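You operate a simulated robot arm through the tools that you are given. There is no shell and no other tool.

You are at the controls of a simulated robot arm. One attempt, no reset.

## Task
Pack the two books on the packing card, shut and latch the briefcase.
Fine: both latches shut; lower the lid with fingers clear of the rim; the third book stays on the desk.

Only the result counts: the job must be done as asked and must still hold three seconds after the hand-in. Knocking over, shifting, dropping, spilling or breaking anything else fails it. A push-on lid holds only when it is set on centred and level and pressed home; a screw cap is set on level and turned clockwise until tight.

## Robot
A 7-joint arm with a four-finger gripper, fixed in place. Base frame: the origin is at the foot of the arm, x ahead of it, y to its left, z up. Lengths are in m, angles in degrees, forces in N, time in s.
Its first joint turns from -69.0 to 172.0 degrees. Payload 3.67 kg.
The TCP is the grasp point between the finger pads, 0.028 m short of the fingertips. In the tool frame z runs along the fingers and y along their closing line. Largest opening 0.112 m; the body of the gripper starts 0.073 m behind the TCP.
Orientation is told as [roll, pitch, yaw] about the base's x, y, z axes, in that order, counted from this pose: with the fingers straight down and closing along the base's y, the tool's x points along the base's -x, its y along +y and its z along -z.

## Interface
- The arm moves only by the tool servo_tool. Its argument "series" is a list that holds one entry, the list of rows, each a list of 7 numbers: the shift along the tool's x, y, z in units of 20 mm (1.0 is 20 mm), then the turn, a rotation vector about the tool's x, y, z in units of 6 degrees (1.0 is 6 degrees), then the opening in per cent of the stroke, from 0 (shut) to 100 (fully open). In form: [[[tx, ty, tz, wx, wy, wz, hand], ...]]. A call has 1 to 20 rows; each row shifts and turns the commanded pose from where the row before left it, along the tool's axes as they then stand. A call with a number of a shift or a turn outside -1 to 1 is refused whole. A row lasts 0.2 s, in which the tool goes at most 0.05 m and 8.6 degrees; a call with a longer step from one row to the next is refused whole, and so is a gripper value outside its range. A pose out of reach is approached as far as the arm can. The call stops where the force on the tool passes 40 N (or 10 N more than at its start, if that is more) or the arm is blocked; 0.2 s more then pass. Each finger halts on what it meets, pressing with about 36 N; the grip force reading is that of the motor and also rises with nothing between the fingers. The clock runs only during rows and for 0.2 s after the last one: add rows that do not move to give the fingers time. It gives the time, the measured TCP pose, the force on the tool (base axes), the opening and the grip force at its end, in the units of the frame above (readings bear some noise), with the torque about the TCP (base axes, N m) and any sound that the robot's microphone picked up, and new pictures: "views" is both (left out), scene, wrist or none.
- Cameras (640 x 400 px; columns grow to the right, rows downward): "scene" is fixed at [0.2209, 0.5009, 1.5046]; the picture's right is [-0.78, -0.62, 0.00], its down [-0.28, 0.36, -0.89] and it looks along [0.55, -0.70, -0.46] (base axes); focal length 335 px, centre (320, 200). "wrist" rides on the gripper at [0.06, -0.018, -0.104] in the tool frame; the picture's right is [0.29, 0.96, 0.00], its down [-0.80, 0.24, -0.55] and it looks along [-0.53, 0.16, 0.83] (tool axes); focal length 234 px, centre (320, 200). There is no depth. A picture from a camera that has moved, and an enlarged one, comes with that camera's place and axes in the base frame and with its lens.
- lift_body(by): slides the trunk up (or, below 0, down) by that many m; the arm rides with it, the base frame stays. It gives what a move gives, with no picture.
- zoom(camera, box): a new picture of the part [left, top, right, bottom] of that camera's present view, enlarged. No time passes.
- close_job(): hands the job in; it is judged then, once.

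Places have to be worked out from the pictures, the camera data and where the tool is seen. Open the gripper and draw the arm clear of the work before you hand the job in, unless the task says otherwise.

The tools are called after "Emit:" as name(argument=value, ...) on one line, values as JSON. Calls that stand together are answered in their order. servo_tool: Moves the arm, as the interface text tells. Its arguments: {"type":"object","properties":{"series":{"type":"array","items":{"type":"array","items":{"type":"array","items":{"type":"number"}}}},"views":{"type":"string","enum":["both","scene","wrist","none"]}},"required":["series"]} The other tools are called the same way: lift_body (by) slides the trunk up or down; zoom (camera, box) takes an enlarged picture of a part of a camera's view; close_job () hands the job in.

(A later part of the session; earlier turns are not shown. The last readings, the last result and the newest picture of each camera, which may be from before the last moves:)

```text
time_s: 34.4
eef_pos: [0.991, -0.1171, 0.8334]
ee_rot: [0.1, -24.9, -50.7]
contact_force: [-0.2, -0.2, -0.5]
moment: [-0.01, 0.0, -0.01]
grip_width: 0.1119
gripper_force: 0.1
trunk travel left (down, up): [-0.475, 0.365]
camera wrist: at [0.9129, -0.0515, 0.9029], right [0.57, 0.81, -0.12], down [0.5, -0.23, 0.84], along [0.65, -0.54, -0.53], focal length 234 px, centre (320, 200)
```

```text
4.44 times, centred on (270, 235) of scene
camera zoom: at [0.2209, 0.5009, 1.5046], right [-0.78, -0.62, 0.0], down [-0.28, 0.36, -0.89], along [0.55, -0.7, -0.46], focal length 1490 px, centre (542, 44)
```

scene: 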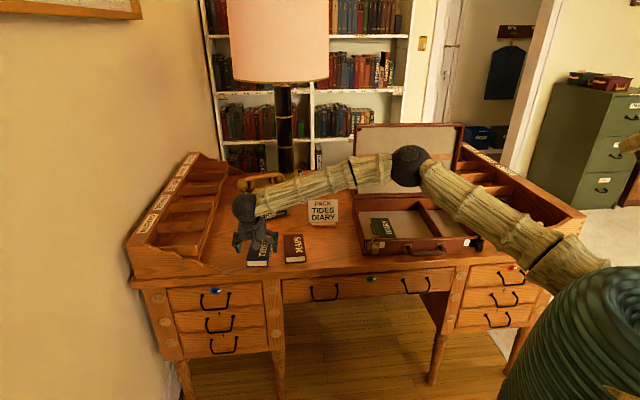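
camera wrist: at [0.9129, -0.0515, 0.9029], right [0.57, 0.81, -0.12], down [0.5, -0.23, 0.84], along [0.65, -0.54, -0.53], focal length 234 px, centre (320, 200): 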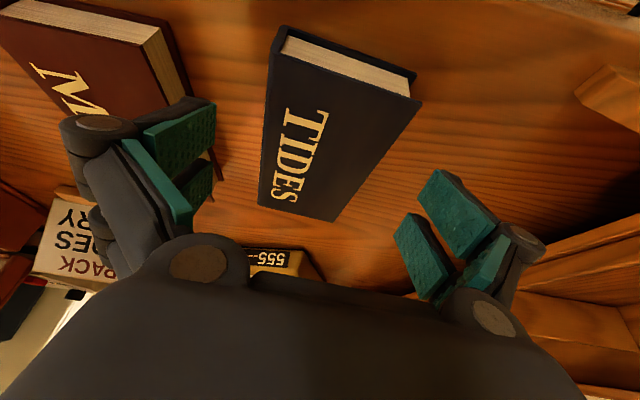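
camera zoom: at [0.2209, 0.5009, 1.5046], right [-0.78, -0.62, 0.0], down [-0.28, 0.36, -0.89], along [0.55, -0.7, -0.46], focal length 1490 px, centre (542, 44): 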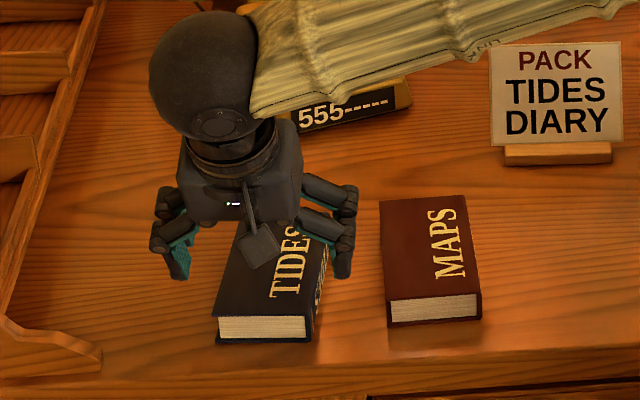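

Clear of MAPS by about 2 to 3 cm. I'll narrow to about 0.1 m, descend the last 29 mm and grip TIDES.

Emit:
servo_tool(series=[[[0, 0, 0, 0, 0, 0, 90], [0.295, 0, 0.635, 0, 0, 0, 90], [0.21, 0, 0.4535, 0, 0, 0, 90], [0.105, 0, 0.227, 0, 0, 0, 90], [0, 0, 0, 0, 0, 0, 90], [0, 0, 0, 0, 0, 0, 0], [0, 0, 0, 0, 0, 0, 0], [0, 0, 0, 0, 0, 0, 0], [0, 0, 0, 0, 0, 0, 0]]])

Emit:
zoom(camera="scene", box=[220, 190, 320, 280])

```text
time_s: 36.4
eef_pos: [0.9913, -0.1169, 0.8044]
ee_rot: [0.0, -24.9, -50.6]
contact_force: [-1.0, 0.0, 1.6]
moment: [-0.01, -0.17, -0.06]
grip_width: 0.0748
gripper_force: 35.5
trunk travel left (down, up): [-0.475, 0.365]
camera wrist: at [0.9128, -0.051, 0.8743], right [0.57, 0.81, -0.12], down [0.5, -0.23, 0.84], along [0.65, -0.54, -0.53], focal length 234 px, centre (320, 200)
```

scene: 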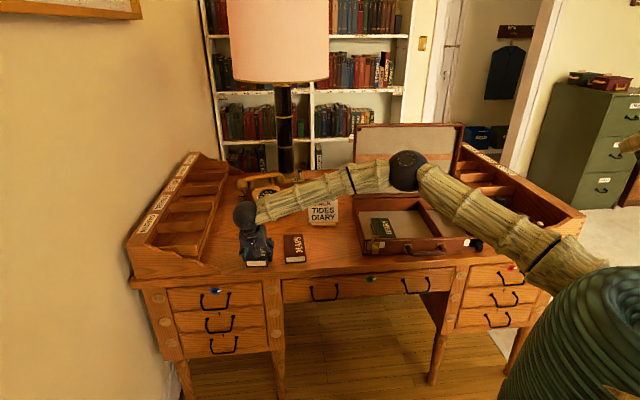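
wrist: 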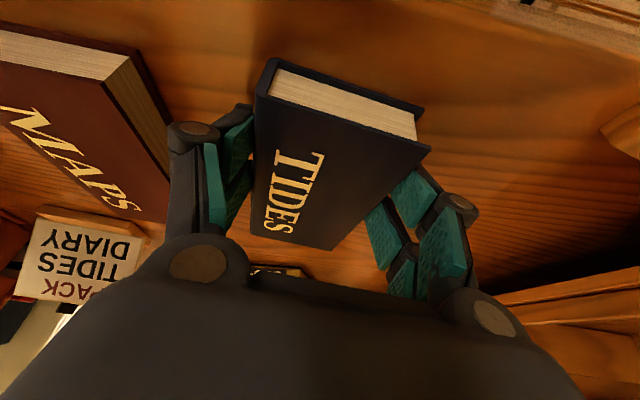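

```text
4.44 times, centred on (270, 235) of scene
camera zoom: at [0.2209, 0.5009, 1.5046], right [-0.78, -0.62, 0.0], down [-0.28, 0.36, -0.89], along [0.55, -0.7, -0.46], focal length 1490 px, centre (542, 44)
```

zoom: 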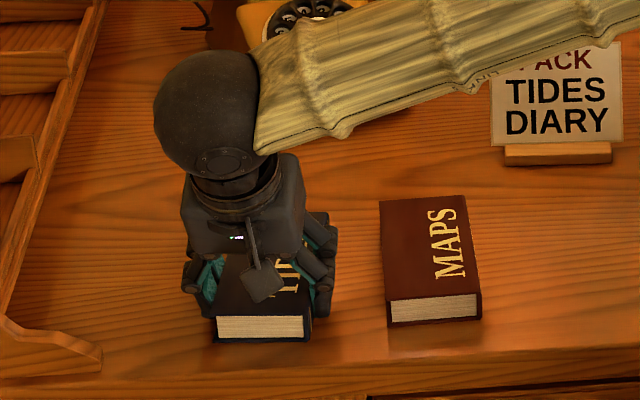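

TIDES is gripped (0.0748 m). I'll lift it straight up about 0.15 m.

Emit:
servo_tool(series=[[[-0.21, 0, -0.4535, 0, 0, 0, 0], [-0.421, 0, -0.907, 0, 0, 0, 0], [-0.421, 0, -0.907, 0, 0, 0, 0], [-0.421, 0, -0.907, 0, 0, 0, 0], [-0.421, 0, -0.907, 0, 0, 0, 0], [-0.421, 0, -0.907, 0, 0, 0, 0], [-0.421, 0, -0.907, 0, 0, 0, 0], [-0.421, 0, -0.907, 0, 0, 0, 0], [0, 0, 0, 0, 0, 0, 0]]])

Emit:
zoom(camera="scene", box=[210, 160, 330, 280])

```text
time_s: 38.4
eef_pos: [0.9909, -0.117, 0.9537]
ee_rot: [0.0, -24.9, -50.5]
contact_force: [0.3, 0.8, -1.6]
moment: [0.04, -0.01, 0.02]
grip_width: 0.0745
gripper_force: 35.8
trunk travel left (down, up): [-0.475, 0.365]
camera wrist: at [0.9127, -0.0515, 1.0236], right [0.57, 0.81, -0.12], down [0.5, -0.23, 0.84], along [0.65, -0.54, -0.53], focal length 234 px, centre (320, 200)
```

scene: 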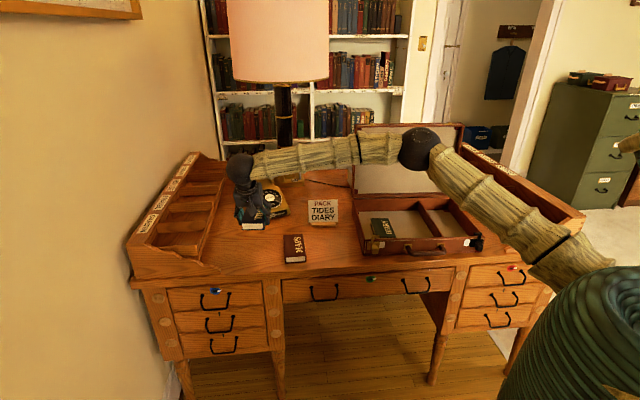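
wrist: 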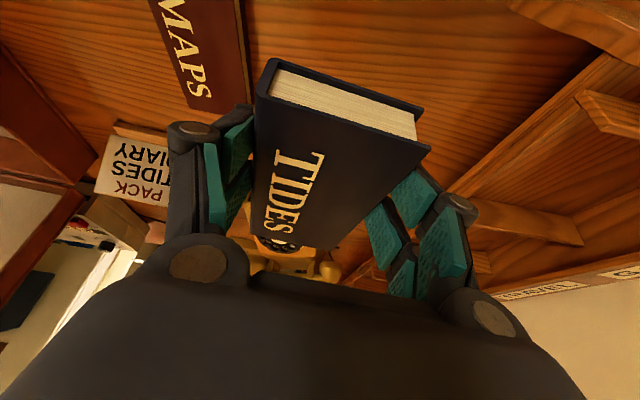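

```text
3.33 times, centred on (270, 220) of scene
camera zoom: at [0.2209, 0.5009, 1.5046], right [-0.78, -0.62, 0.0], down [-0.28, 0.36, -0.89], along [0.55, -0.7, -0.46], focal length 1118 px, centre (487, 133)
```

zoom: 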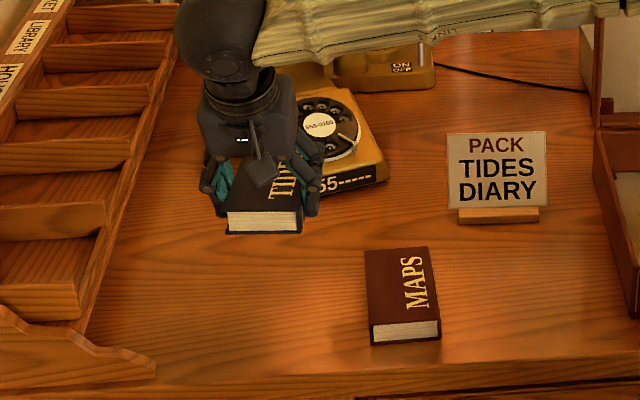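

TIDES is lifted cleanly and MAPS is untouched. I'll carry it toward the left compartment beside DIARY (first half).

Emit:
servo_tool(series=[[[-0.194, -0.974, 0.0902, 0, 0, 0, 0], [-0.194, -0.974, 0.0902, 0, 0, 0, 0], [-0.194, -0.974, 0.0902, 0, 0, 0, 0], [-0.194, -0.974, 0.0902, 0, 0, 0, 0], [-0.194, -0.974, 0.0902, 0, 0, 0, 0], [-0.194, -0.974, 0.0902, 0, 0, 0, 0], [-0.194, -0.974, 0.0902, 0, 0, 0, 0], [-0.194, -0.974, 0.0902, 0, 0, 0, 0], [-0.194, -0.974, 0.0902, 0, 0, 0, 0], [-0.194, -0.974, 0.0902, 0, 0, 0, 0], [-0.194, -0.974, 0.0902, 0, 0, 0, 0], [-0.194, -0.974, 0.0902, 0, 0, 0, 0], [-0.194, -0.974, 0.0902, 0, 0, 0, 0], [-0.194, -0.974, 0.0902, 0, 0, 0, 0], [-0.194, -0.974, 0.0902, 0, 0, 0, 0], [0, 0, 0, 0, 0, 0, 0]]])

```text
time_s: 41.8
eef_pos: [0.8051, -0.3537, 0.9549]
ee_rot: [0.0, -24.9, -50.5]
contact_force: [0.6, 0.2, -1.1]
moment: [0.03, 0.03, -0.02]
grip_width: 0.0747
gripper_force: 35.5
trunk travel left (down, up): [-0.475, 0.365]
camera wrist: at [0.7279, -0.2877, 1.0244], right [0.57, 0.81, -0.12], down [0.5, -0.23, 0.84], along [0.65, -0.54, -0.53], focal length 234 px, centre (320, 200)
```

scene: 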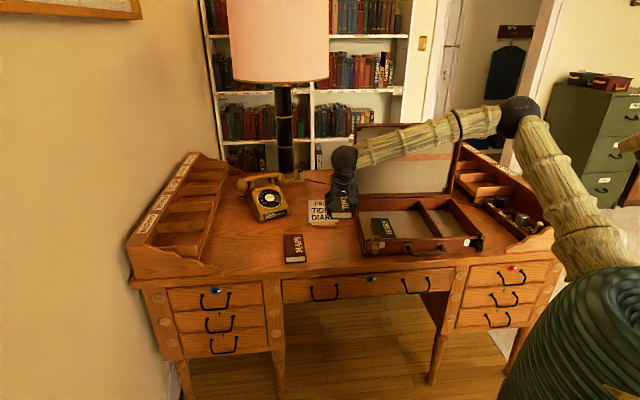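
wrist: 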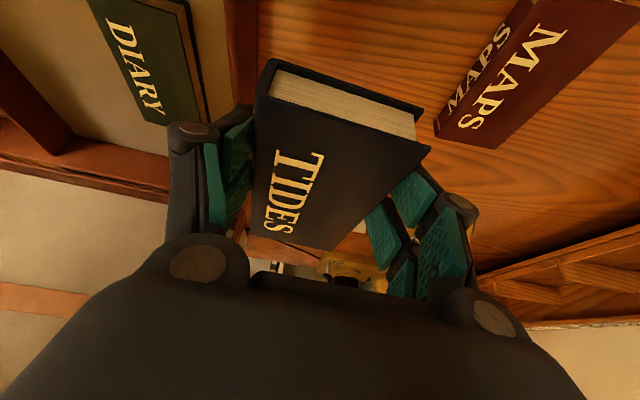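

Emit:
servo_tool(series=[[[-0.194, -0.974, 0.0902, 0, 0, 0, 0], [-0.194, -0.974, 0.0902, 0, 0, 0, 0], [-0.194, -0.974, 0.0902, 0, 0, 0, 0], [-0.194, -0.974, 0.0902, 0, 0, 0, 0], [-0.194, -0.974, 0.0902, 0, 0, 0, 0], [-0.194, -0.974, 0.0902, 0, 0, 0, 0], [-0.194, -0.974, 0.0902, 0, 0, 0, 0], [-0.194, -0.974, 0.0902, 0, 0, 0, 0], [-0.194, -0.974, 0.0902, 0, 0, 0, 0], [-0.194, -0.974, 0.0902, 0, 0, 0, 0], [-0.194, -0.974, 0.0902, 0, 0, 0, 0], [-0.194, -0.974, 0.0902, 0, 0, 0, 0], [-0.194, -0.974, 0.0902, 0, 0, 0, 0], [-0.194, -0.974, 0.0902, 0, 0, 0, 0], [-0.194, -0.974, 0.0902, 0, 0, 0, 0], [0, 0, 0, -0.077, 0, -0.166, 0], [0, 0, 0, 0, 0, 0, 0]]])

Emit:
zoom(camera="scene", box=[340, 110, 500, 260])

```text
time_s: 45.4
eef_pos: [0.6177, -0.5884, 0.9544]
ee_rot: [-0.1, -24.9, -49.4]
contact_force: [0.4, 0.1, -1.5]
moment: [0.03, 0.04, 0.03]
grip_width: 0.0748
gripper_force: 35.7
trunk travel left (down, up): [-0.475, 0.365]
camera wrist: at [0.5399, -0.5241, 1.0248], right [0.56, 0.82, -0.12], down [0.5, -0.22, 0.84], along [0.66, -0.53, -0.53], focal length 234 px, centre (320, 200)
```

scene: 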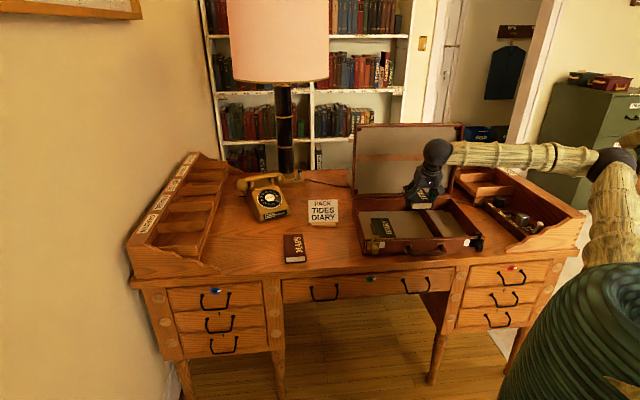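
wrist: 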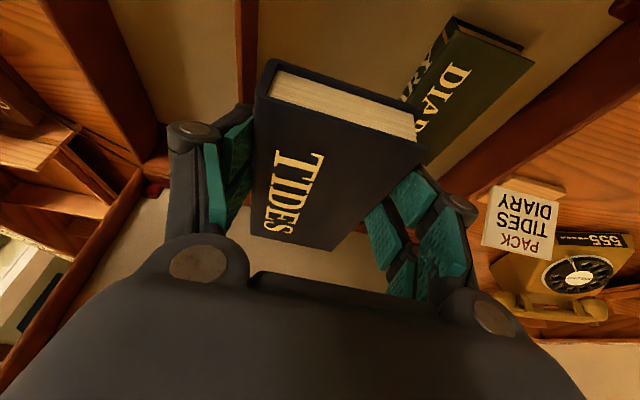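

```text
2.67 times, centred on (420, 185) of scene
camera zoom: at [0.2209, 0.5009, 1.5046], right [-0.78, -0.62, 0.0], down [-0.28, 0.36, -0.89], along [0.55, -0.7, -0.46], focal length 894 px, centre (53, 240)
```

zoom: 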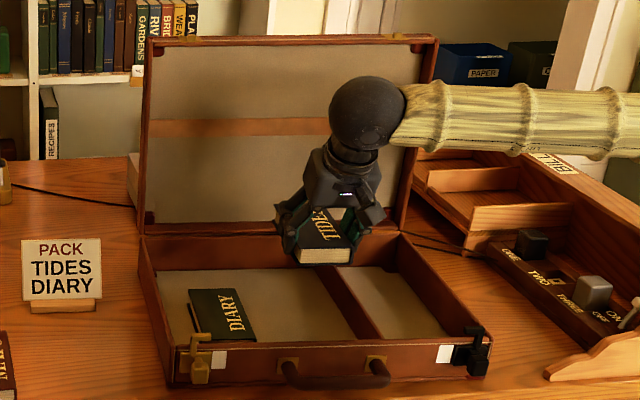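

TIDES is over the compartment at L≈0.087. I'll shift it 5 mm away from the divider and descend to just above the floor.

Emit:
servo_tool(series=[[[0, 0.25, 0, 0, 0, 0, 0], [0.421, 0, 0.907, 0, 0, 0, 0], [0.421, 0, 0.907, 0, 0, 0, 0], [0.421, 0, 0.907, 0, 0, 0, 0], [0.421, 0, 0.907, 0, 0, 0, 0], [0.421, 0, 0.907, 0, 0, 0, 0], [0.421, 0, 0.907, 0, 0, 0, 0], [0.17, 0, 0.363, 0, 0, 0, 0], [0, 0, 0, 0, 0, 0, 0]]])

Emit:
zoom(camera="scene", box=[350, 150, 490, 260])

```text
time_s: 47.4
eef_pos: [0.6243, -0.5867, 0.8269]
ee_rot: [-0.1, -24.8, -49.4]
contact_force: [-0.2, -1.1, -0.8]
moment: [0.02, 0.04, -0.01]
grip_width: 0.0748
gripper_force: 35.8
trunk travel left (down, up): [-0.475, 0.365]
camera wrist: at [0.5458, -0.5208, 0.8973], right [0.56, 0.82, -0.12], down [0.5, -0.22, 0.84], along [0.66, -0.53, -0.53], focal length 234 px, centre (320, 200)
```

scene: 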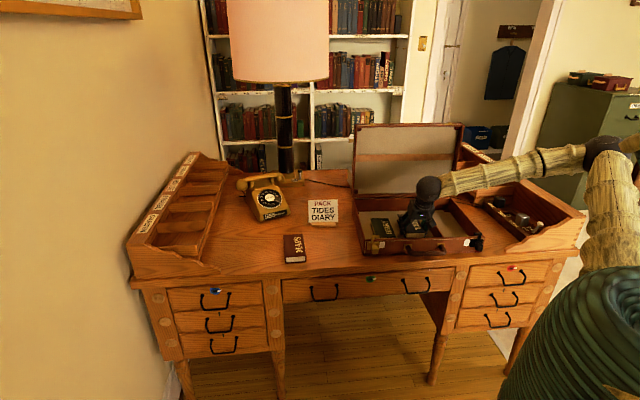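
wrist: 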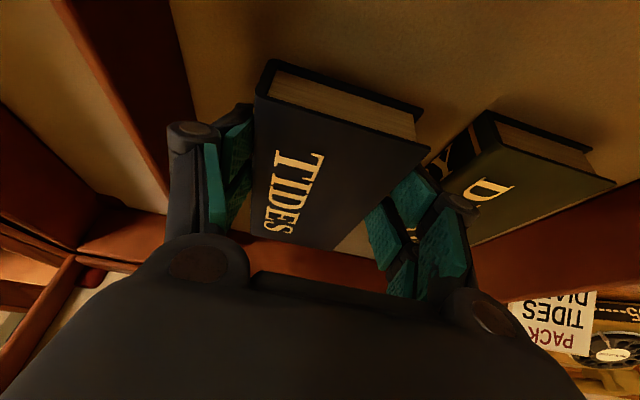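

```text
3.64 times, centred on (420, 205) of scene
camera zoom: at [0.2209, 0.5009, 1.5046], right [-0.78, -0.62, 0.0], down [-0.28, 0.36, -0.89], along [0.55, -0.7, -0.46], focal length 1219 px, centre (-44, 182)
```

zoom: 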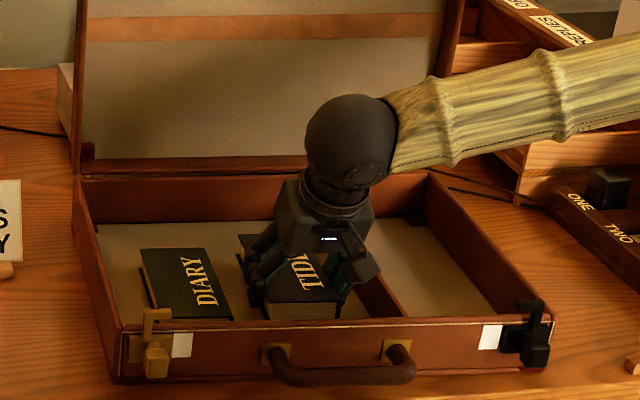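

About 1.4 cm remains to the floor. I'll lower slowly.

Emit:
servo_tool(series=[[[0.0421, 0, 0.0907, 0, 0, 0, 0], [0.0421, 0, 0.0907, 0, 0, 0, 0], [0.0421, 0, 0.0907, 0, 0, 0, 0], [0.0421, 0, 0.0907, 0, 0, 0, 0], [0.0421, 0, 0.0907, 0, 0, 0, 0], [0, 0, 0, 0, 0, 0, 0]]], views="none")

```text
time_s: 48.8
eef_pos: [0.6249, -0.5858, 0.8169]
ee_rot: [0.0, -24.9, -49.5]
contact_force: [-0.1, -0.9, -0.5]
moment: [0.05, 0.03, -0.01]
grip_width: 0.0748
gripper_force: 36.0
trunk travel left (down, up): [-0.475, 0.365]
```

Emit:
servo_tool(series=[[[0.0421, 0, 0.0907, 0, 0, 0, 0], [0.0421, 0, 0.0907, 0, 0, 0, 0], [0, 0, 0, 0, 0, 0, 0]]], views="none")

```text
time_s: 49.6
eef_pos: [0.6232, -0.586, 0.8123]
ee_rot: [0.0, -24.8, -49.5]
contact_force: [0.7, 0.5, -0.7]
moment: [0.06, 0.06, -0.02]
grip_width: 0.0749
gripper_force: 36.0
trunk travel left (down, up): [-0.475, 0.365]
```

Emit:
servo_tool(series=[[[0.0421, 0, 0.0907, 0, 0, 0, 0], [0, 0, 0, 0, 0, 0, 0]]], views="wrist")

```text
time_s: 50.2
eef_pos: [0.6249, -0.5847, 0.8124]
ee_rot: [0.0, -25.0, -49.5]
contact_force: [0.9, -1.3, 7.1]
moment: [0.41, 0.06, -0.02]
grip_width: 0.0746
gripper_force: 35.5
trunk travel left (down, up): [-0.475, 0.365]
camera wrist: at [0.5453, -0.521, 0.8819], right [0.56, 0.82, -0.12], down [0.5, -0.22, 0.84], along [0.66, -0.53, -0.53], focal length 234 px, centre (320, 200)
```

wrist: 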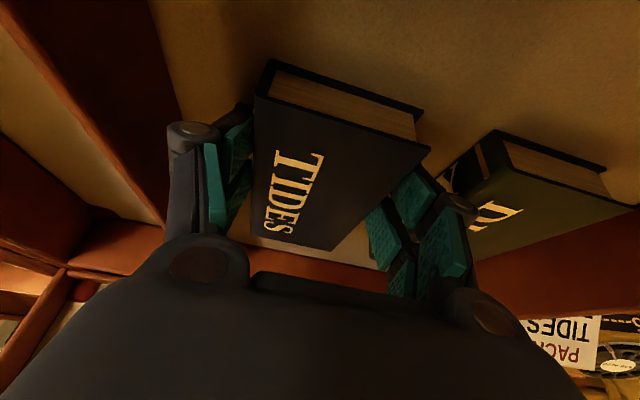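

Floor contact (+7 N). I'll release TIDES to about 0.094 m and lift straight up.

Emit:
servo_tool(series=[[[0, 0, 0, 0, 0, 0, 84], [0, 0, 0, 0, 0, 0, 84], [0, 0, 0, 0, 0, 0, 84], [-0.126, 0, -0.272, 0, 0, 0, 84], [-0.295, 0, -0.635, 0, 0, 0, 84], [-0.421, 0, -0.907, 0, 0, 0, 84], [-0.421, 0, -0.907, 0, 0, 0, 84], [-0.421, 0, -0.907, 0, 0, 0, 84], [-0.421, 0, -0.907, 0, 0, 0, 84], [-0.421, 0, -0.907, 0, 0, 0, 84], [-0.421, 0, -0.907, 0, 0, 0, 84], [-0.421, 0, -0.907, 0, 0, 0, 84], [-0.421, 0, -0.907, 0, 0, 0, 84], [-0.421, 0, -0.907, 0, 0, 0, 84], [0, 0, 0, 0, 0, 0, 84]]])

Emit:
zoom(camera="scene", box=[340, 110, 500, 260])

```text
time_s: 53.4
eef_pos: [0.6247, -0.5855, 1.0103]
ee_rot: [0.0, -24.9, -49.5]
contact_force: [-0.6, 0.6, 0.3]
moment: [0.02, 0.0, -0.01]
grip_width: 0.0942
gripper_force: 0.0
trunk travel left (down, up): [-0.475, 0.365]
camera wrist: at [0.5454, -0.5215, 1.0795], right [0.56, 0.82, -0.12], down [0.5, -0.22, 0.84], along [0.66, -0.53, -0.53], focal length 234 px, centre (320, 200)
```

scene: 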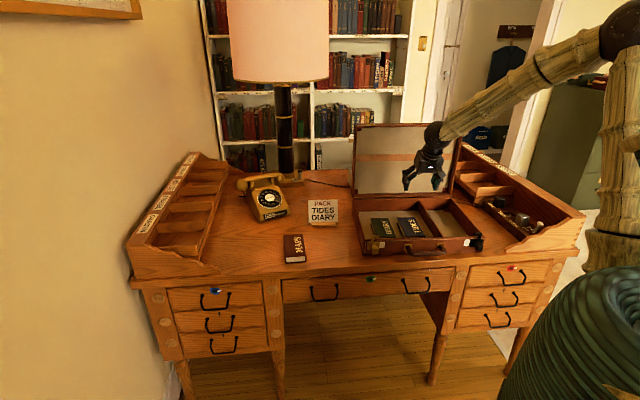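
wrist: 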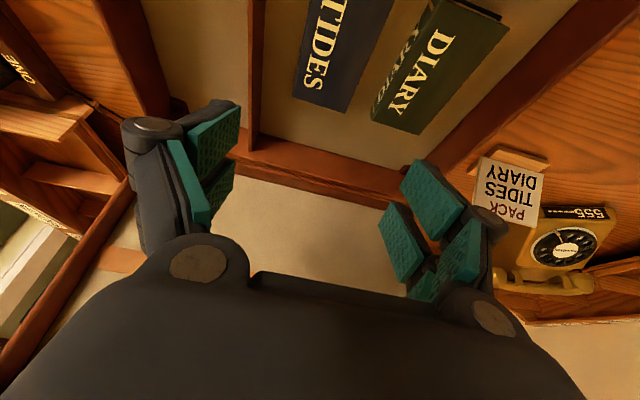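

```text
2.67 times, centred on (420, 185) of scene
camera zoom: at [0.2209, 0.5009, 1.5046], right [-0.78, -0.62, 0.0], down [-0.28, 0.36, -0.89], along [0.55, -0.7, -0.46], focal length 894 px, centre (53, 240)
```

zoom: 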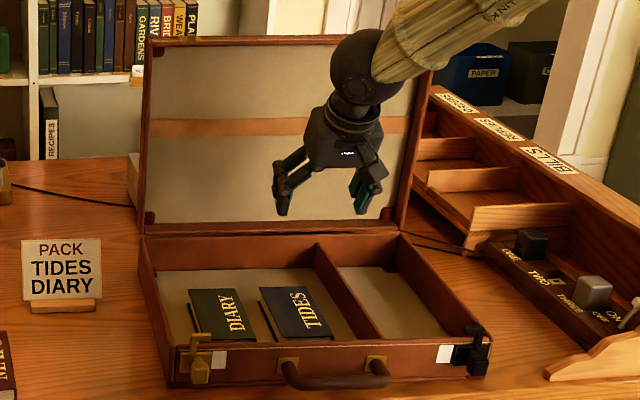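

Both books are in the left compartment, flat and below the rim. Next I need the lid's exact pose, so I'll raise the trunk 0.3 m to look at the lid's top edge from above with the wrist camera.

Emit:
lift_body(by=0.3)

Emit:
servo_tool(series=[[[0, 0, 0, 0, 0, 0, 84]]])

```text
time_s: 56.4
eef_pos: [0.6243, -0.585, 1.3107]
ee_rot: [0.1, -24.9, -49.4]
contact_force: [0.3, 0.1, 0.2]
moment: [0.04, -0.01, 0.0]
grip_width: 0.0939
gripper_force: 0.1
trunk travel left (down, up): [-0.775, 0.065]
```

```text
time_s: 56.8
eef_pos: [0.6241, -0.5834, 1.3112]
ee_rot: [0.0, -24.9, -49.5]
contact_force: [0.2, -0.5, 0.2]
moment: [0.02, 0.0, 0.01]
grip_width: 0.0943
gripper_force: 0.1
trunk travel left (down, up): [-0.775, 0.065]
camera wrist: at [0.5453, -0.5209, 1.3801], right [0.56, 0.82, -0.12], down [0.5, -0.22, 0.84], along [0.66, -0.53, -0.53], focal length 234 px, centre (320, 200)
```

scene: 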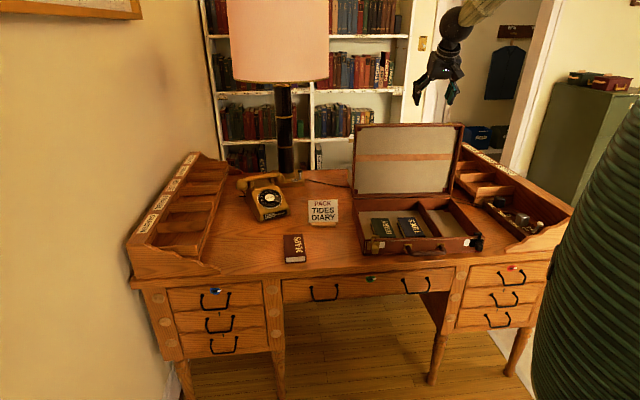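
wrist: 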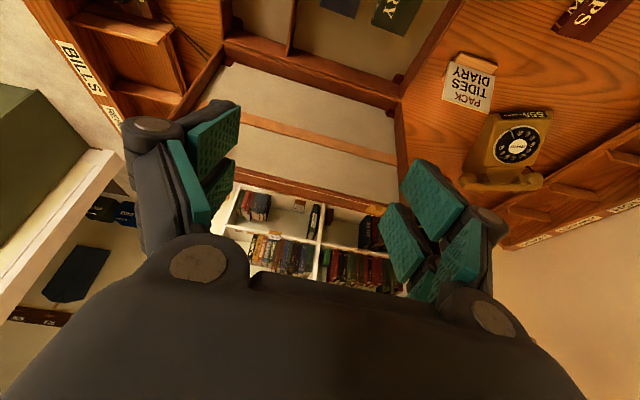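

Emit:
zoom(camera="wrist", box=[200, 40, 430, 220])

Emit:
zoom(camera="scene", box=[345, 105, 475, 205])

Emit:
zoom(camera="scene", box=[440, 105, 480, 145])

```text
2.22 times, centred on (315, 130) of wrist
camera zoom: at [0.5453, -0.5209, 1.3801], right [0.56, 0.82, -0.12], down [0.5, -0.22, 0.84], along [0.66, -0.53, -0.53], focal length 520 px, centre (331, 356)
```

zoom: 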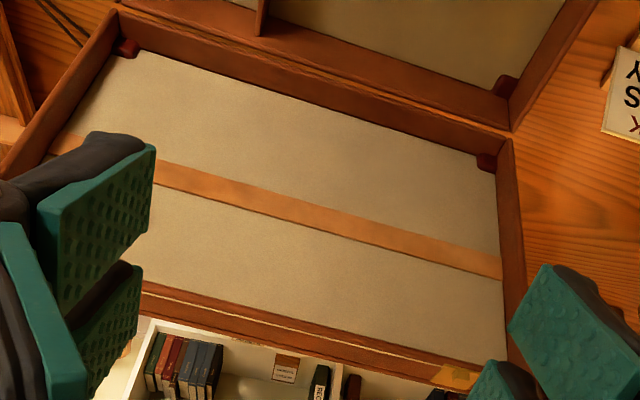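

```text
4.00 times, centred on (410, 155) of scene
camera zoom: at [0.2209, 0.5009, 1.5046], right [-0.78, -0.62, 0.0], down [-0.28, 0.36, -0.89], along [0.55, -0.7, -0.46], focal length 1341 px, centre (-40, 380)
```

zoom: 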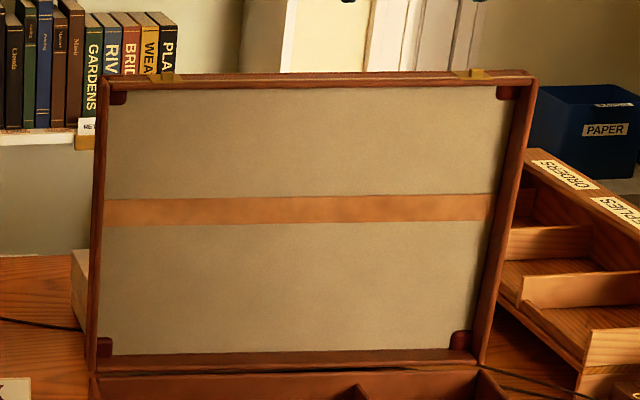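

```text
10.00 times, centred on (460, 125) of scene
camera zoom: at [0.2209, 0.5009, 1.5046], right [-0.78, -0.62, 0.0], down [-0.28, 0.36, -0.89], along [0.55, -0.7, -0.46], focal length 3353 px, centre (-1080, 950)
```

zoom: 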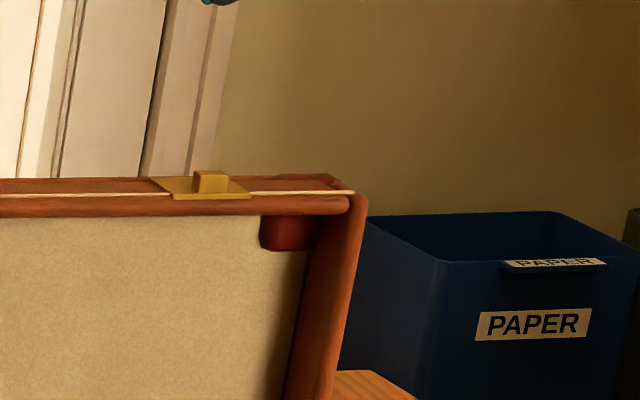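

Triangulating the strike plates puts the lid's top edge at D≈1.07, z≈1.165. The lid stands about vertical, is about 3 cm thick, and is centred at L≈0.083, so its top centre is near (0.765,-0.767). To control the lid both ways I'll straddle its top edge, so I roll the tool 90° about its axis here in free space.

Emit:
servo_tool(series=[[[0, 0, 0, 0, 0, 1, 100], [0, 0, 0, 0, 0, 1, 100], [0, 0, 0, 0, 0, 1, 100], [0, 0, 0, 0, 0, 1, 100], [0, 0, 0, 0, 0, 1, 100], [0, 0, 0, 0, 0, 1, 100], [0, 0, 0, 0, 0, 1, 100], [0, 0, 0, 0, 0, 1, 100], [0, 0, 0, 0, 0, 1, 100], [0, 0, 0, 0, 0, 1, 100], [0, 0, 0, 0, 0, 1, 100], [0, 0, 0, 0, 0, 1, 100], [0, 0, 0, 0, 0, 1, 100], [0, 0, 0, 0, 0, 1, 100], [0, 0, 0, 0, 0, 1, 100], [0, 0, 0, 0, 0, 0, 100]]])

```text
time_s: 60.2
eef_pos: [0.6247, -0.5848, 1.3094]
ee_rot: [24.8, 0.0, -139.5]
contact_force: [-0.3, -0.3, -0.3]
moment: [-0.02, -0.06, -0.02]
grip_width: 0.1122
gripper_force: 0.0
trunk travel left (down, up): [-0.775, 0.065]
camera wrist: at [0.6297, -0.4994, 1.3981], right [0.78, -0.47, 0.4], down [-0.62, -0.51, 0.6], along [-0.08, -0.72, -0.69], focal length 234 px, centre (320, 200)
```

scene: 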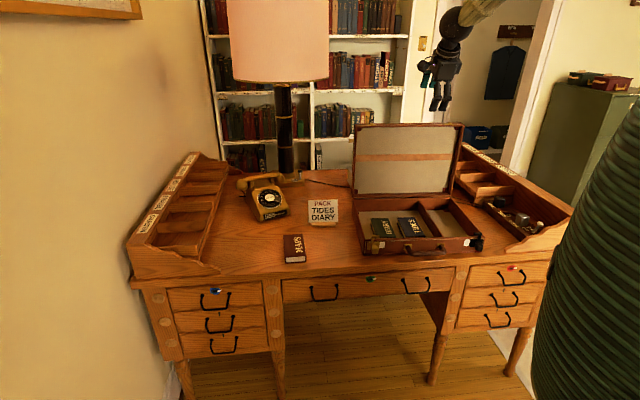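
wrist: 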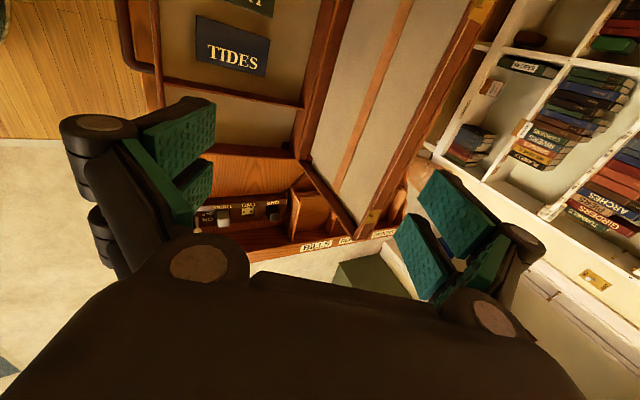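

The roll succeeded and the wrist camera now gives a useful side view of the lid. I'll lower the trunk 0.1 m for better reach, then tilt the tool to about 35° from vertical and approach a point above and in front of the lid's top edge.

Emit:
lift_body(by=-0.1)

Emit:
servo_tool(series=[[[0, 0, 0, -0.84, 0, 0, 100], [0, 0, 0, -0.84, 0, 0, 100], [0, 0, 0, 0, 0, 0, 100]]])

```text
time_s: 61.5
eef_pos: [0.6249, -0.5855, 1.2106]
ee_rot: [24.8, 0.0, -139.4]
contact_force: [0.4, 0.4, 0.8]
moment: [0.05, 0.01, -0.01]
grip_width: 0.112
gripper_force: 0.0
trunk travel left (down, up): [-0.675, 0.165]
```

```text
time_s: 62.3
eef_pos: [0.625, -0.5875, 1.2092]
ee_rot: [34.9, 0.1, -139.6]
contact_force: [0.6, -0.7, 0.3]
moment: [0.01, 0.01, 0.02]
grip_width: 0.1121
gripper_force: 0.0
trunk travel left (down, up): [-0.675, 0.165]
camera wrist: at [0.6196, -0.4897, 1.2853], right [0.73, -0.41, 0.55], down [-0.69, -0.43, 0.59], along [-0.01, -0.81, -0.59], focal length 234 px, centre (320, 200)
```

scene: 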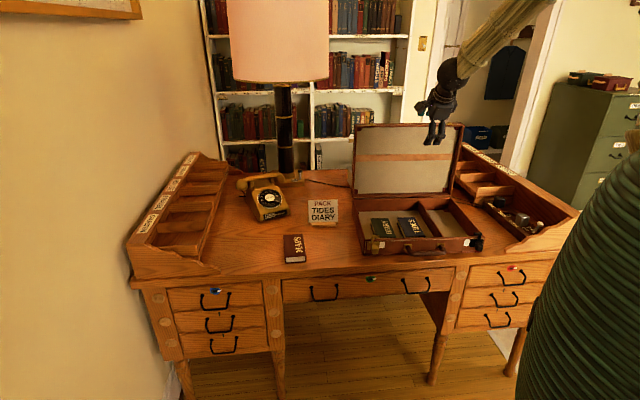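
wrist: 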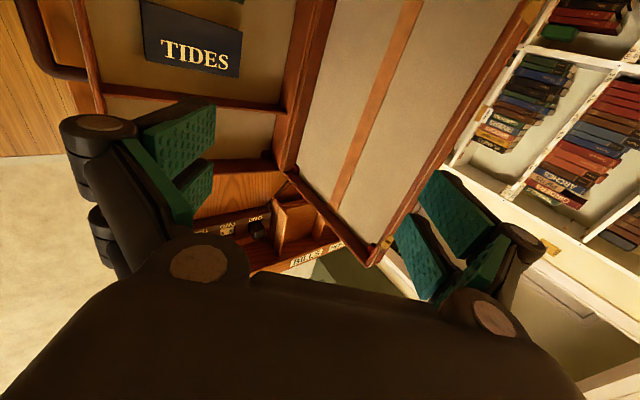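

The view shows the lid's top edge obliquely. I'll zoom to measure the lid edge and thickness.

Emit:
zoom(camera="wrist", box=[330, 0, 560, 280])

Emit:
zoom(camera="wrist", box=[340, 200, 440, 270])

```text
1.43 times, centred on (445, 140) of wrist
camera zoom: at [0.6196, -0.4897, 1.2853], right [0.73, -0.41, 0.55], down [-0.69, -0.43, 0.59], along [-0.01, -0.81, -0.59], focal length 334 px, centre (141, 286)
```

zoom: 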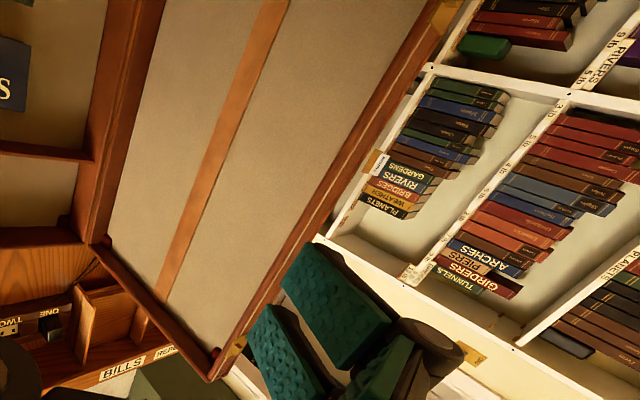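

```text
5.71 times, centred on (390, 235) of wrist
camera zoom: at [0.6196, -0.4897, 1.2853], right [0.73, -0.41, 0.55], down [-0.69, -0.43, 0.59], along [-0.01, -0.81, -0.59], focal length 1338 px, centre (-80, 0)
```

zoom: 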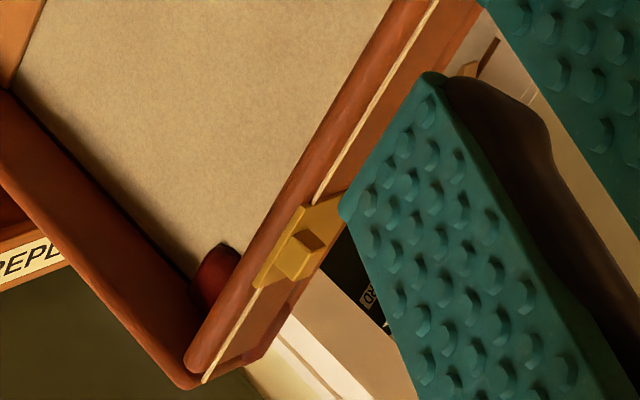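

The lid corner checks out at D≈1.07, z≈1.16. I'll move to the pre-approach point above the lid's top edge.

Emit:
servo_tool(series=[[[-0.071, 0.918, 0.37, 0, 0, 0, 100], [-0.071, 0.918, 0.37, 0, 0, 0, 100], [-0.071, 0.918, 0.37, 0, 0, 0, 100], [-0.071, 0.918, 0.37, 0, 0, 0, 100], [-0.071, 0.918, 0.37, 0, 0, 0, 100], [-0.071, 0.918, 0.37, 0, 0, 0, 100], [-0.071, 0.918, 0.37, 0, 0, 0, 100], [0, 0, 0, 0, 0, 0, 100]]])

Emit:
zoom(camera="scene", box=[350, 50, 510, 200])

```text
time_s: 64.1
eef_pos: [0.7052, -0.694, 1.2423]
ee_rot: [35.0, 0.0, -139.4]
contact_force: [0.8, 0.3, -0.5]
moment: [0.0, -0.02, 0.03]
grip_width: 0.112
gripper_force: 0.0
trunk travel left (down, up): [-0.675, 0.165]
camera wrist: at [0.7007, -0.5972, 1.3187], right [0.73, -0.41, 0.55], down [-0.68, -0.43, 0.59], along [-0.01, -0.81, -0.59], focal length 234 px, centre (320, 200)
```

scene: 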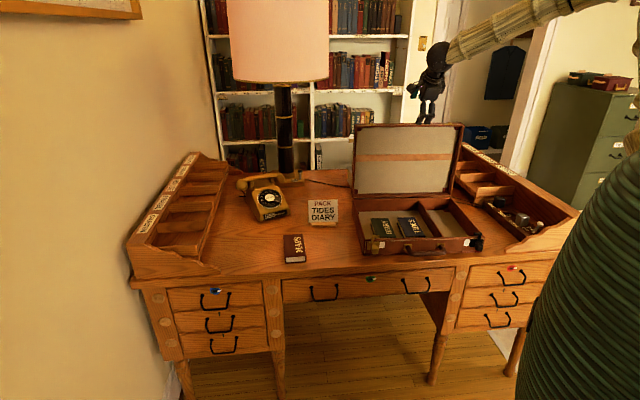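
wrist: 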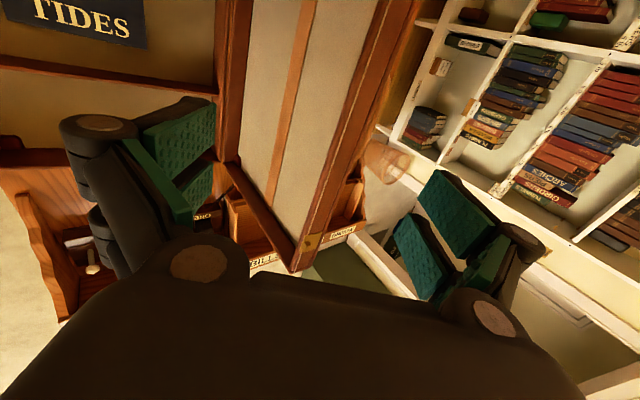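

```text
2.67 times, centred on (430, 125) of scene
camera zoom: at [0.2209, 0.5009, 1.5046], right [-0.78, -0.62, 0.0], down [-0.28, 0.36, -0.89], along [0.55, -0.7, -0.46], focal length 894 px, centre (27, 400)
```

zoom: 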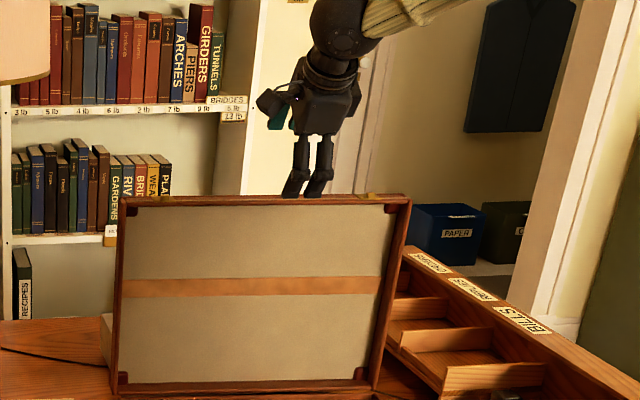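

The lid edge lies between the fingers in the wrist view. I'll zoom to verify the edge position against my prediction (front rim ≈(340,134), back edge ≈(364,135)).

Emit:
zoom(camera="wrist", box=[260, 80, 440, 190])

```text
3.56 times, centred on (350, 135) of wrist
camera zoom: at [0.7007, -0.5972, 1.3187], right [0.73, -0.41, 0.55], down [-0.68, -0.43, 0.59], along [-0.01, -0.81, -0.59], focal length 833 px, centre (213, 431)
```

zoom: 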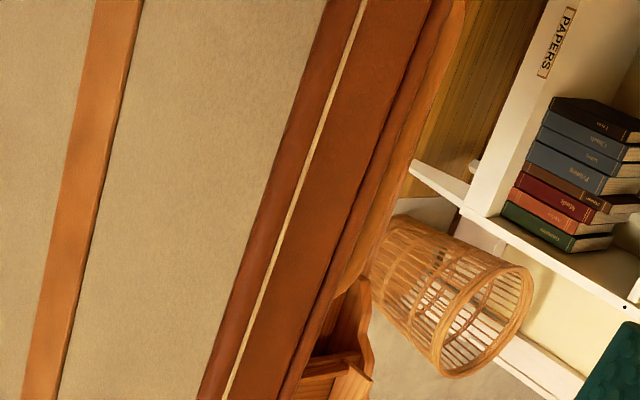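

The lid spans D≈1.055–1.087, slightly nearer than predicted. I'll advance along the tool axis by 0.128 m so the fingers straddle the lid's top edge.

Emit:
servo_tool(series=[[[0, -0.115, 0.8, 0, 0, 0, 100], [0, -0.115, 0.8, 0, 0, 0, 100], [0, 0, 0.8, 0, 0, 0, 100], [0, 0, 0.8, 0, 0, 0, 100], [0, 0, 0, 0, 0, 0, 100]]])

```text
time_s: 65.3
eef_pos: [0.7264, -0.7207, 1.1879]
ee_rot: [35.1, 0.0, -139.5]
contact_force: [-0.3, 0.6, -0.4]
moment: [-0.02, 0.03, -0.01]
grip_width: 0.112
gripper_force: 0.0
trunk travel left (down, up): [-0.675, 0.165]
camera wrist: at [0.7221, -0.6232, 1.2637], right [0.73, -0.41, 0.55], down [-0.69, -0.43, 0.59], along [-0.01, -0.81, -0.59], focal length 234 px, centre (320, 200)
```

scene: 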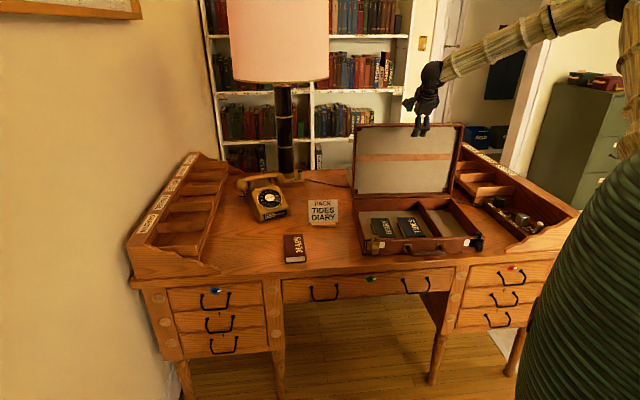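
wrist: 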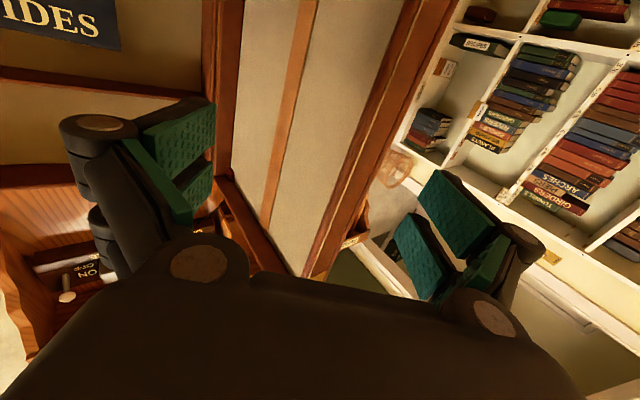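

The lid edge stays centred between the fingers and there's no contact. I'll continue the remaining 64 mm.

Emit:
servo_tool(series=[[[0, 0, 0.8, 0, 0, 0, 100], [0, 0, 0.8, 0, 0, 0, 100], [0, 0, 0.8, 0, 0, 0, 100], [0, 0, 0.8, 0, 0, 0, 100], [0, 0, 0, 0, 0, 0, 100]]])

Emit:
zoom(camera="scene", box=[350, 50, 510, 200])

```text
time_s: 66.5
eef_pos: [0.7512, -0.7484, 1.135]
ee_rot: [35.0, -0.1, -139.5]
contact_force: [0.5, 0.0, 0.7]
moment: [0.03, 0.04, 0.07]
grip_width: 0.1116
gripper_force: 0.0
trunk travel left (down, up): [-0.675, 0.165]
camera wrist: at [0.7467, -0.6512, 1.21], right [0.73, -0.41, 0.55], down [-0.68, -0.43, 0.59], along [-0.01, -0.81, -0.59], focal length 234 px, centre (320, 200)
```

scene: 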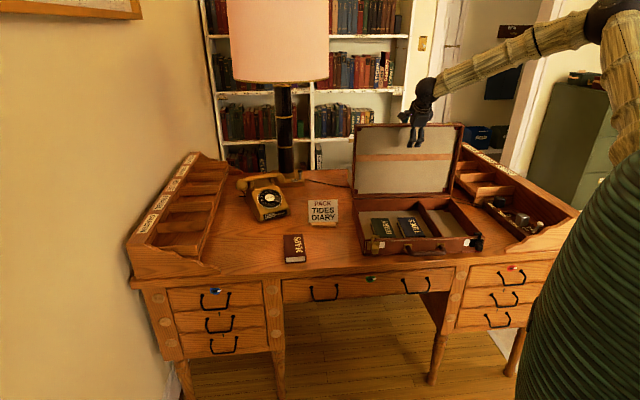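
wrist: 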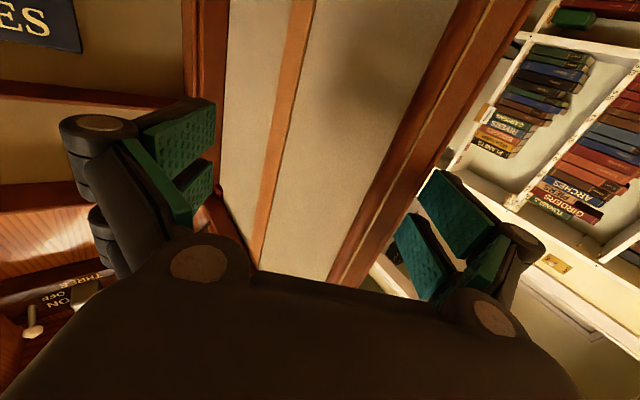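

```text
2.67 times, centred on (430, 125) of scene
camera zoom: at [0.2209, 0.5009, 1.5046], right [-0.78, -0.62, 0.0], down [-0.28, 0.36, -0.89], along [0.55, -0.7, -0.46], focal length 894 px, centre (27, 400)
```

zoom: 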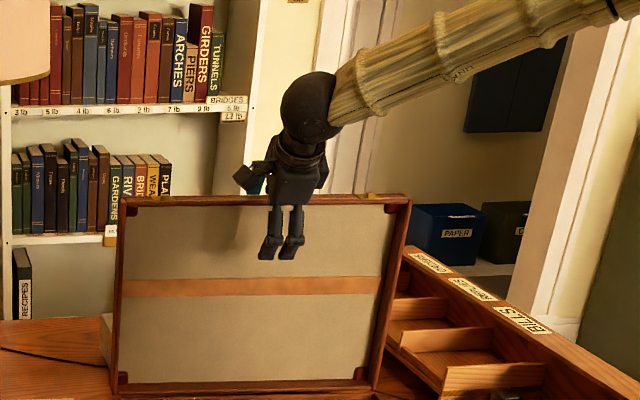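

The fingers straddle the lid: the lower finger is in front and the upper one behind. I'll pull gently toward the front by about 70 mm (roughly 10° of lid rotation) and watch the lid's behaviour.

Emit:
servo_tool(series=[[[0, -0.36, -0.252, 0, 0, 0, 100], [0, -0.36, -0.252, 0, 0, 0, 100], [0, -0.36, -0.252, 0, 0, 0, 100], [0, -0.36, -0.252, 0, 0, 0, 100], [0, -0.36, -0.252, 0, 0, 0, 100], [0, -0.36, -0.252, 0, 0, 0, 100], [0, -0.36, -0.252, 0, 0, 0, 100], [0, -0.36, -0.252, 0, 0, 0, 100], [0, 0, 0, 0, 0, 0, 100]]])

Emit:
zoom(camera="scene", box=[350, 50, 510, 200])

```text
time_s: 68.5
eef_pos: [0.704, -0.6956, 1.1339]
ee_rot: [35.0, 0.1, -139.4]
contact_force: [0.3, 0.0, 0.3]
moment: [0.02, 0.02, -0.02]
grip_width: 0.1122
gripper_force: 0.2
trunk travel left (down, up): [-0.675, 0.165]
camera wrist: at [0.7007, -0.5979, 1.2093], right [0.73, -0.41, 0.55], down [-0.68, -0.43, 0.59], along [-0.01, -0.81, -0.59], focal length 234 px, centre (320, 200)
```

scene: 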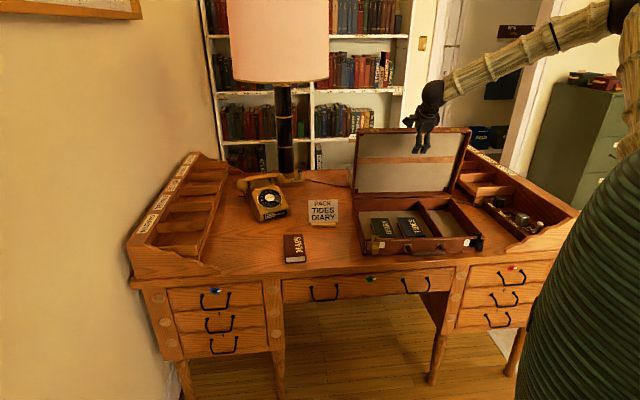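
wrist: 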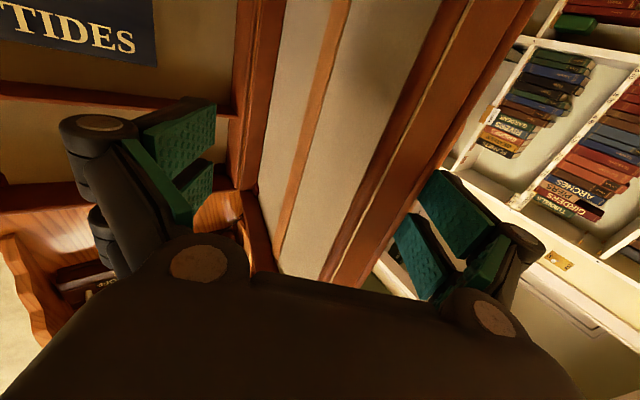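

```text
2.67 times, centred on (430, 125) of scene
camera zoom: at [0.2209, 0.5009, 1.5046], right [-0.78, -0.62, 0.0], down [-0.28, 0.36, -0.89], along [0.55, -0.7, -0.46], focal length 894 px, centre (27, 400)
```

zoom: 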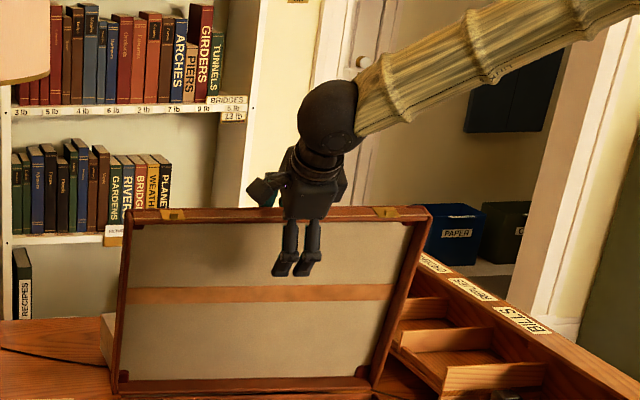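

The lid followed smoothly to about 10° forward with near-zero force. I'll continue pulling to about 25° forward along the arc.

Emit:
servo_tool(series=[[[0, -0.392, -0.164, 0, 0, 0, 100], [0, -0.392, -0.164, 0, 0, 0, 100], [0, -0.392, -0.164, 0, 0, 0, 100], [0, -0.392, -0.164, 0, 0, 0, 100], [0, -0.392, -0.164, 0, 0, 0, 100], [0, -0.392, -0.164, 0, 0, 0, 100], [0, -0.392, -0.164, 0, 0, 0, 100], [0, -0.392, -0.164, 0, 0, 0, 100], [0, -0.392, -0.164, 0, 0, 0, 100], [0, -0.392, -0.164, 0, 0, 0, 100], [0, 0, 0, 0, 0, 0, 100]]])

Emit:
zoom(camera="scene", box=[350, 70, 510, 220])

```text
time_s: 70.9
eef_pos: [0.6516, -0.6314, 1.1156]
ee_rot: [34.9, -0.1, -139.4]
contact_force: [-0.8, -0.4, 0.3]
moment: [-0.03, 0.02, -0.01]
grip_width: 0.112
gripper_force: 0.0
trunk travel left (down, up): [-0.675, 0.165]
camera wrist: at [0.6464, -0.5348, 1.1921], right [0.73, -0.41, 0.55], down [-0.68, -0.43, 0.59], along [-0.01, -0.81, -0.59], focal length 234 px, centre (320, 200)
```

scene: 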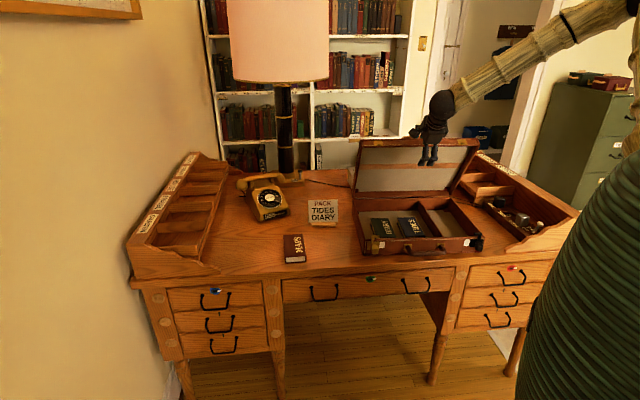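
wrist: 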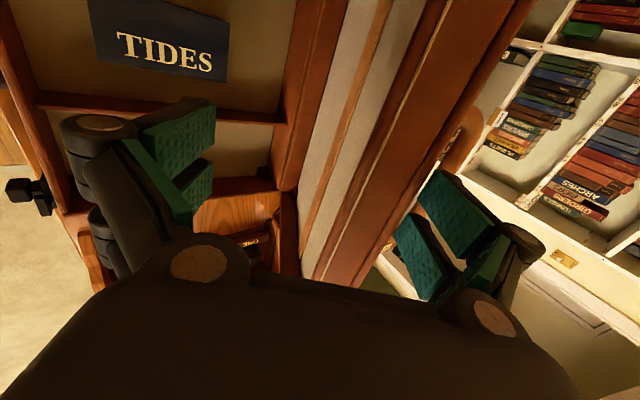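

```text
2.67 times, centred on (430, 145) of scene
camera zoom: at [0.2209, 0.5009, 1.5046], right [-0.78, -0.62, 0.0], down [-0.28, 0.36, -0.89], along [0.55, -0.7, -0.46], focal length 894 px, centre (27, 347)
```

zoom: 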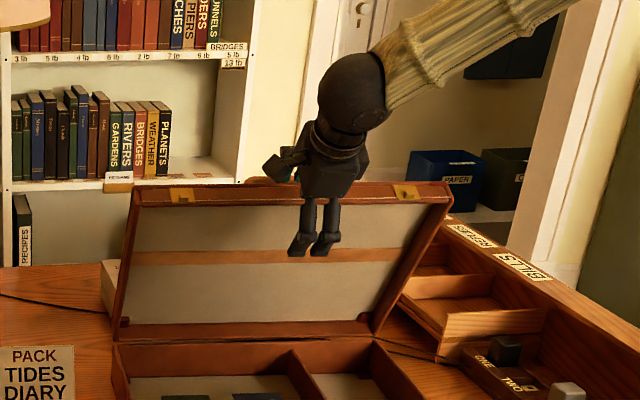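

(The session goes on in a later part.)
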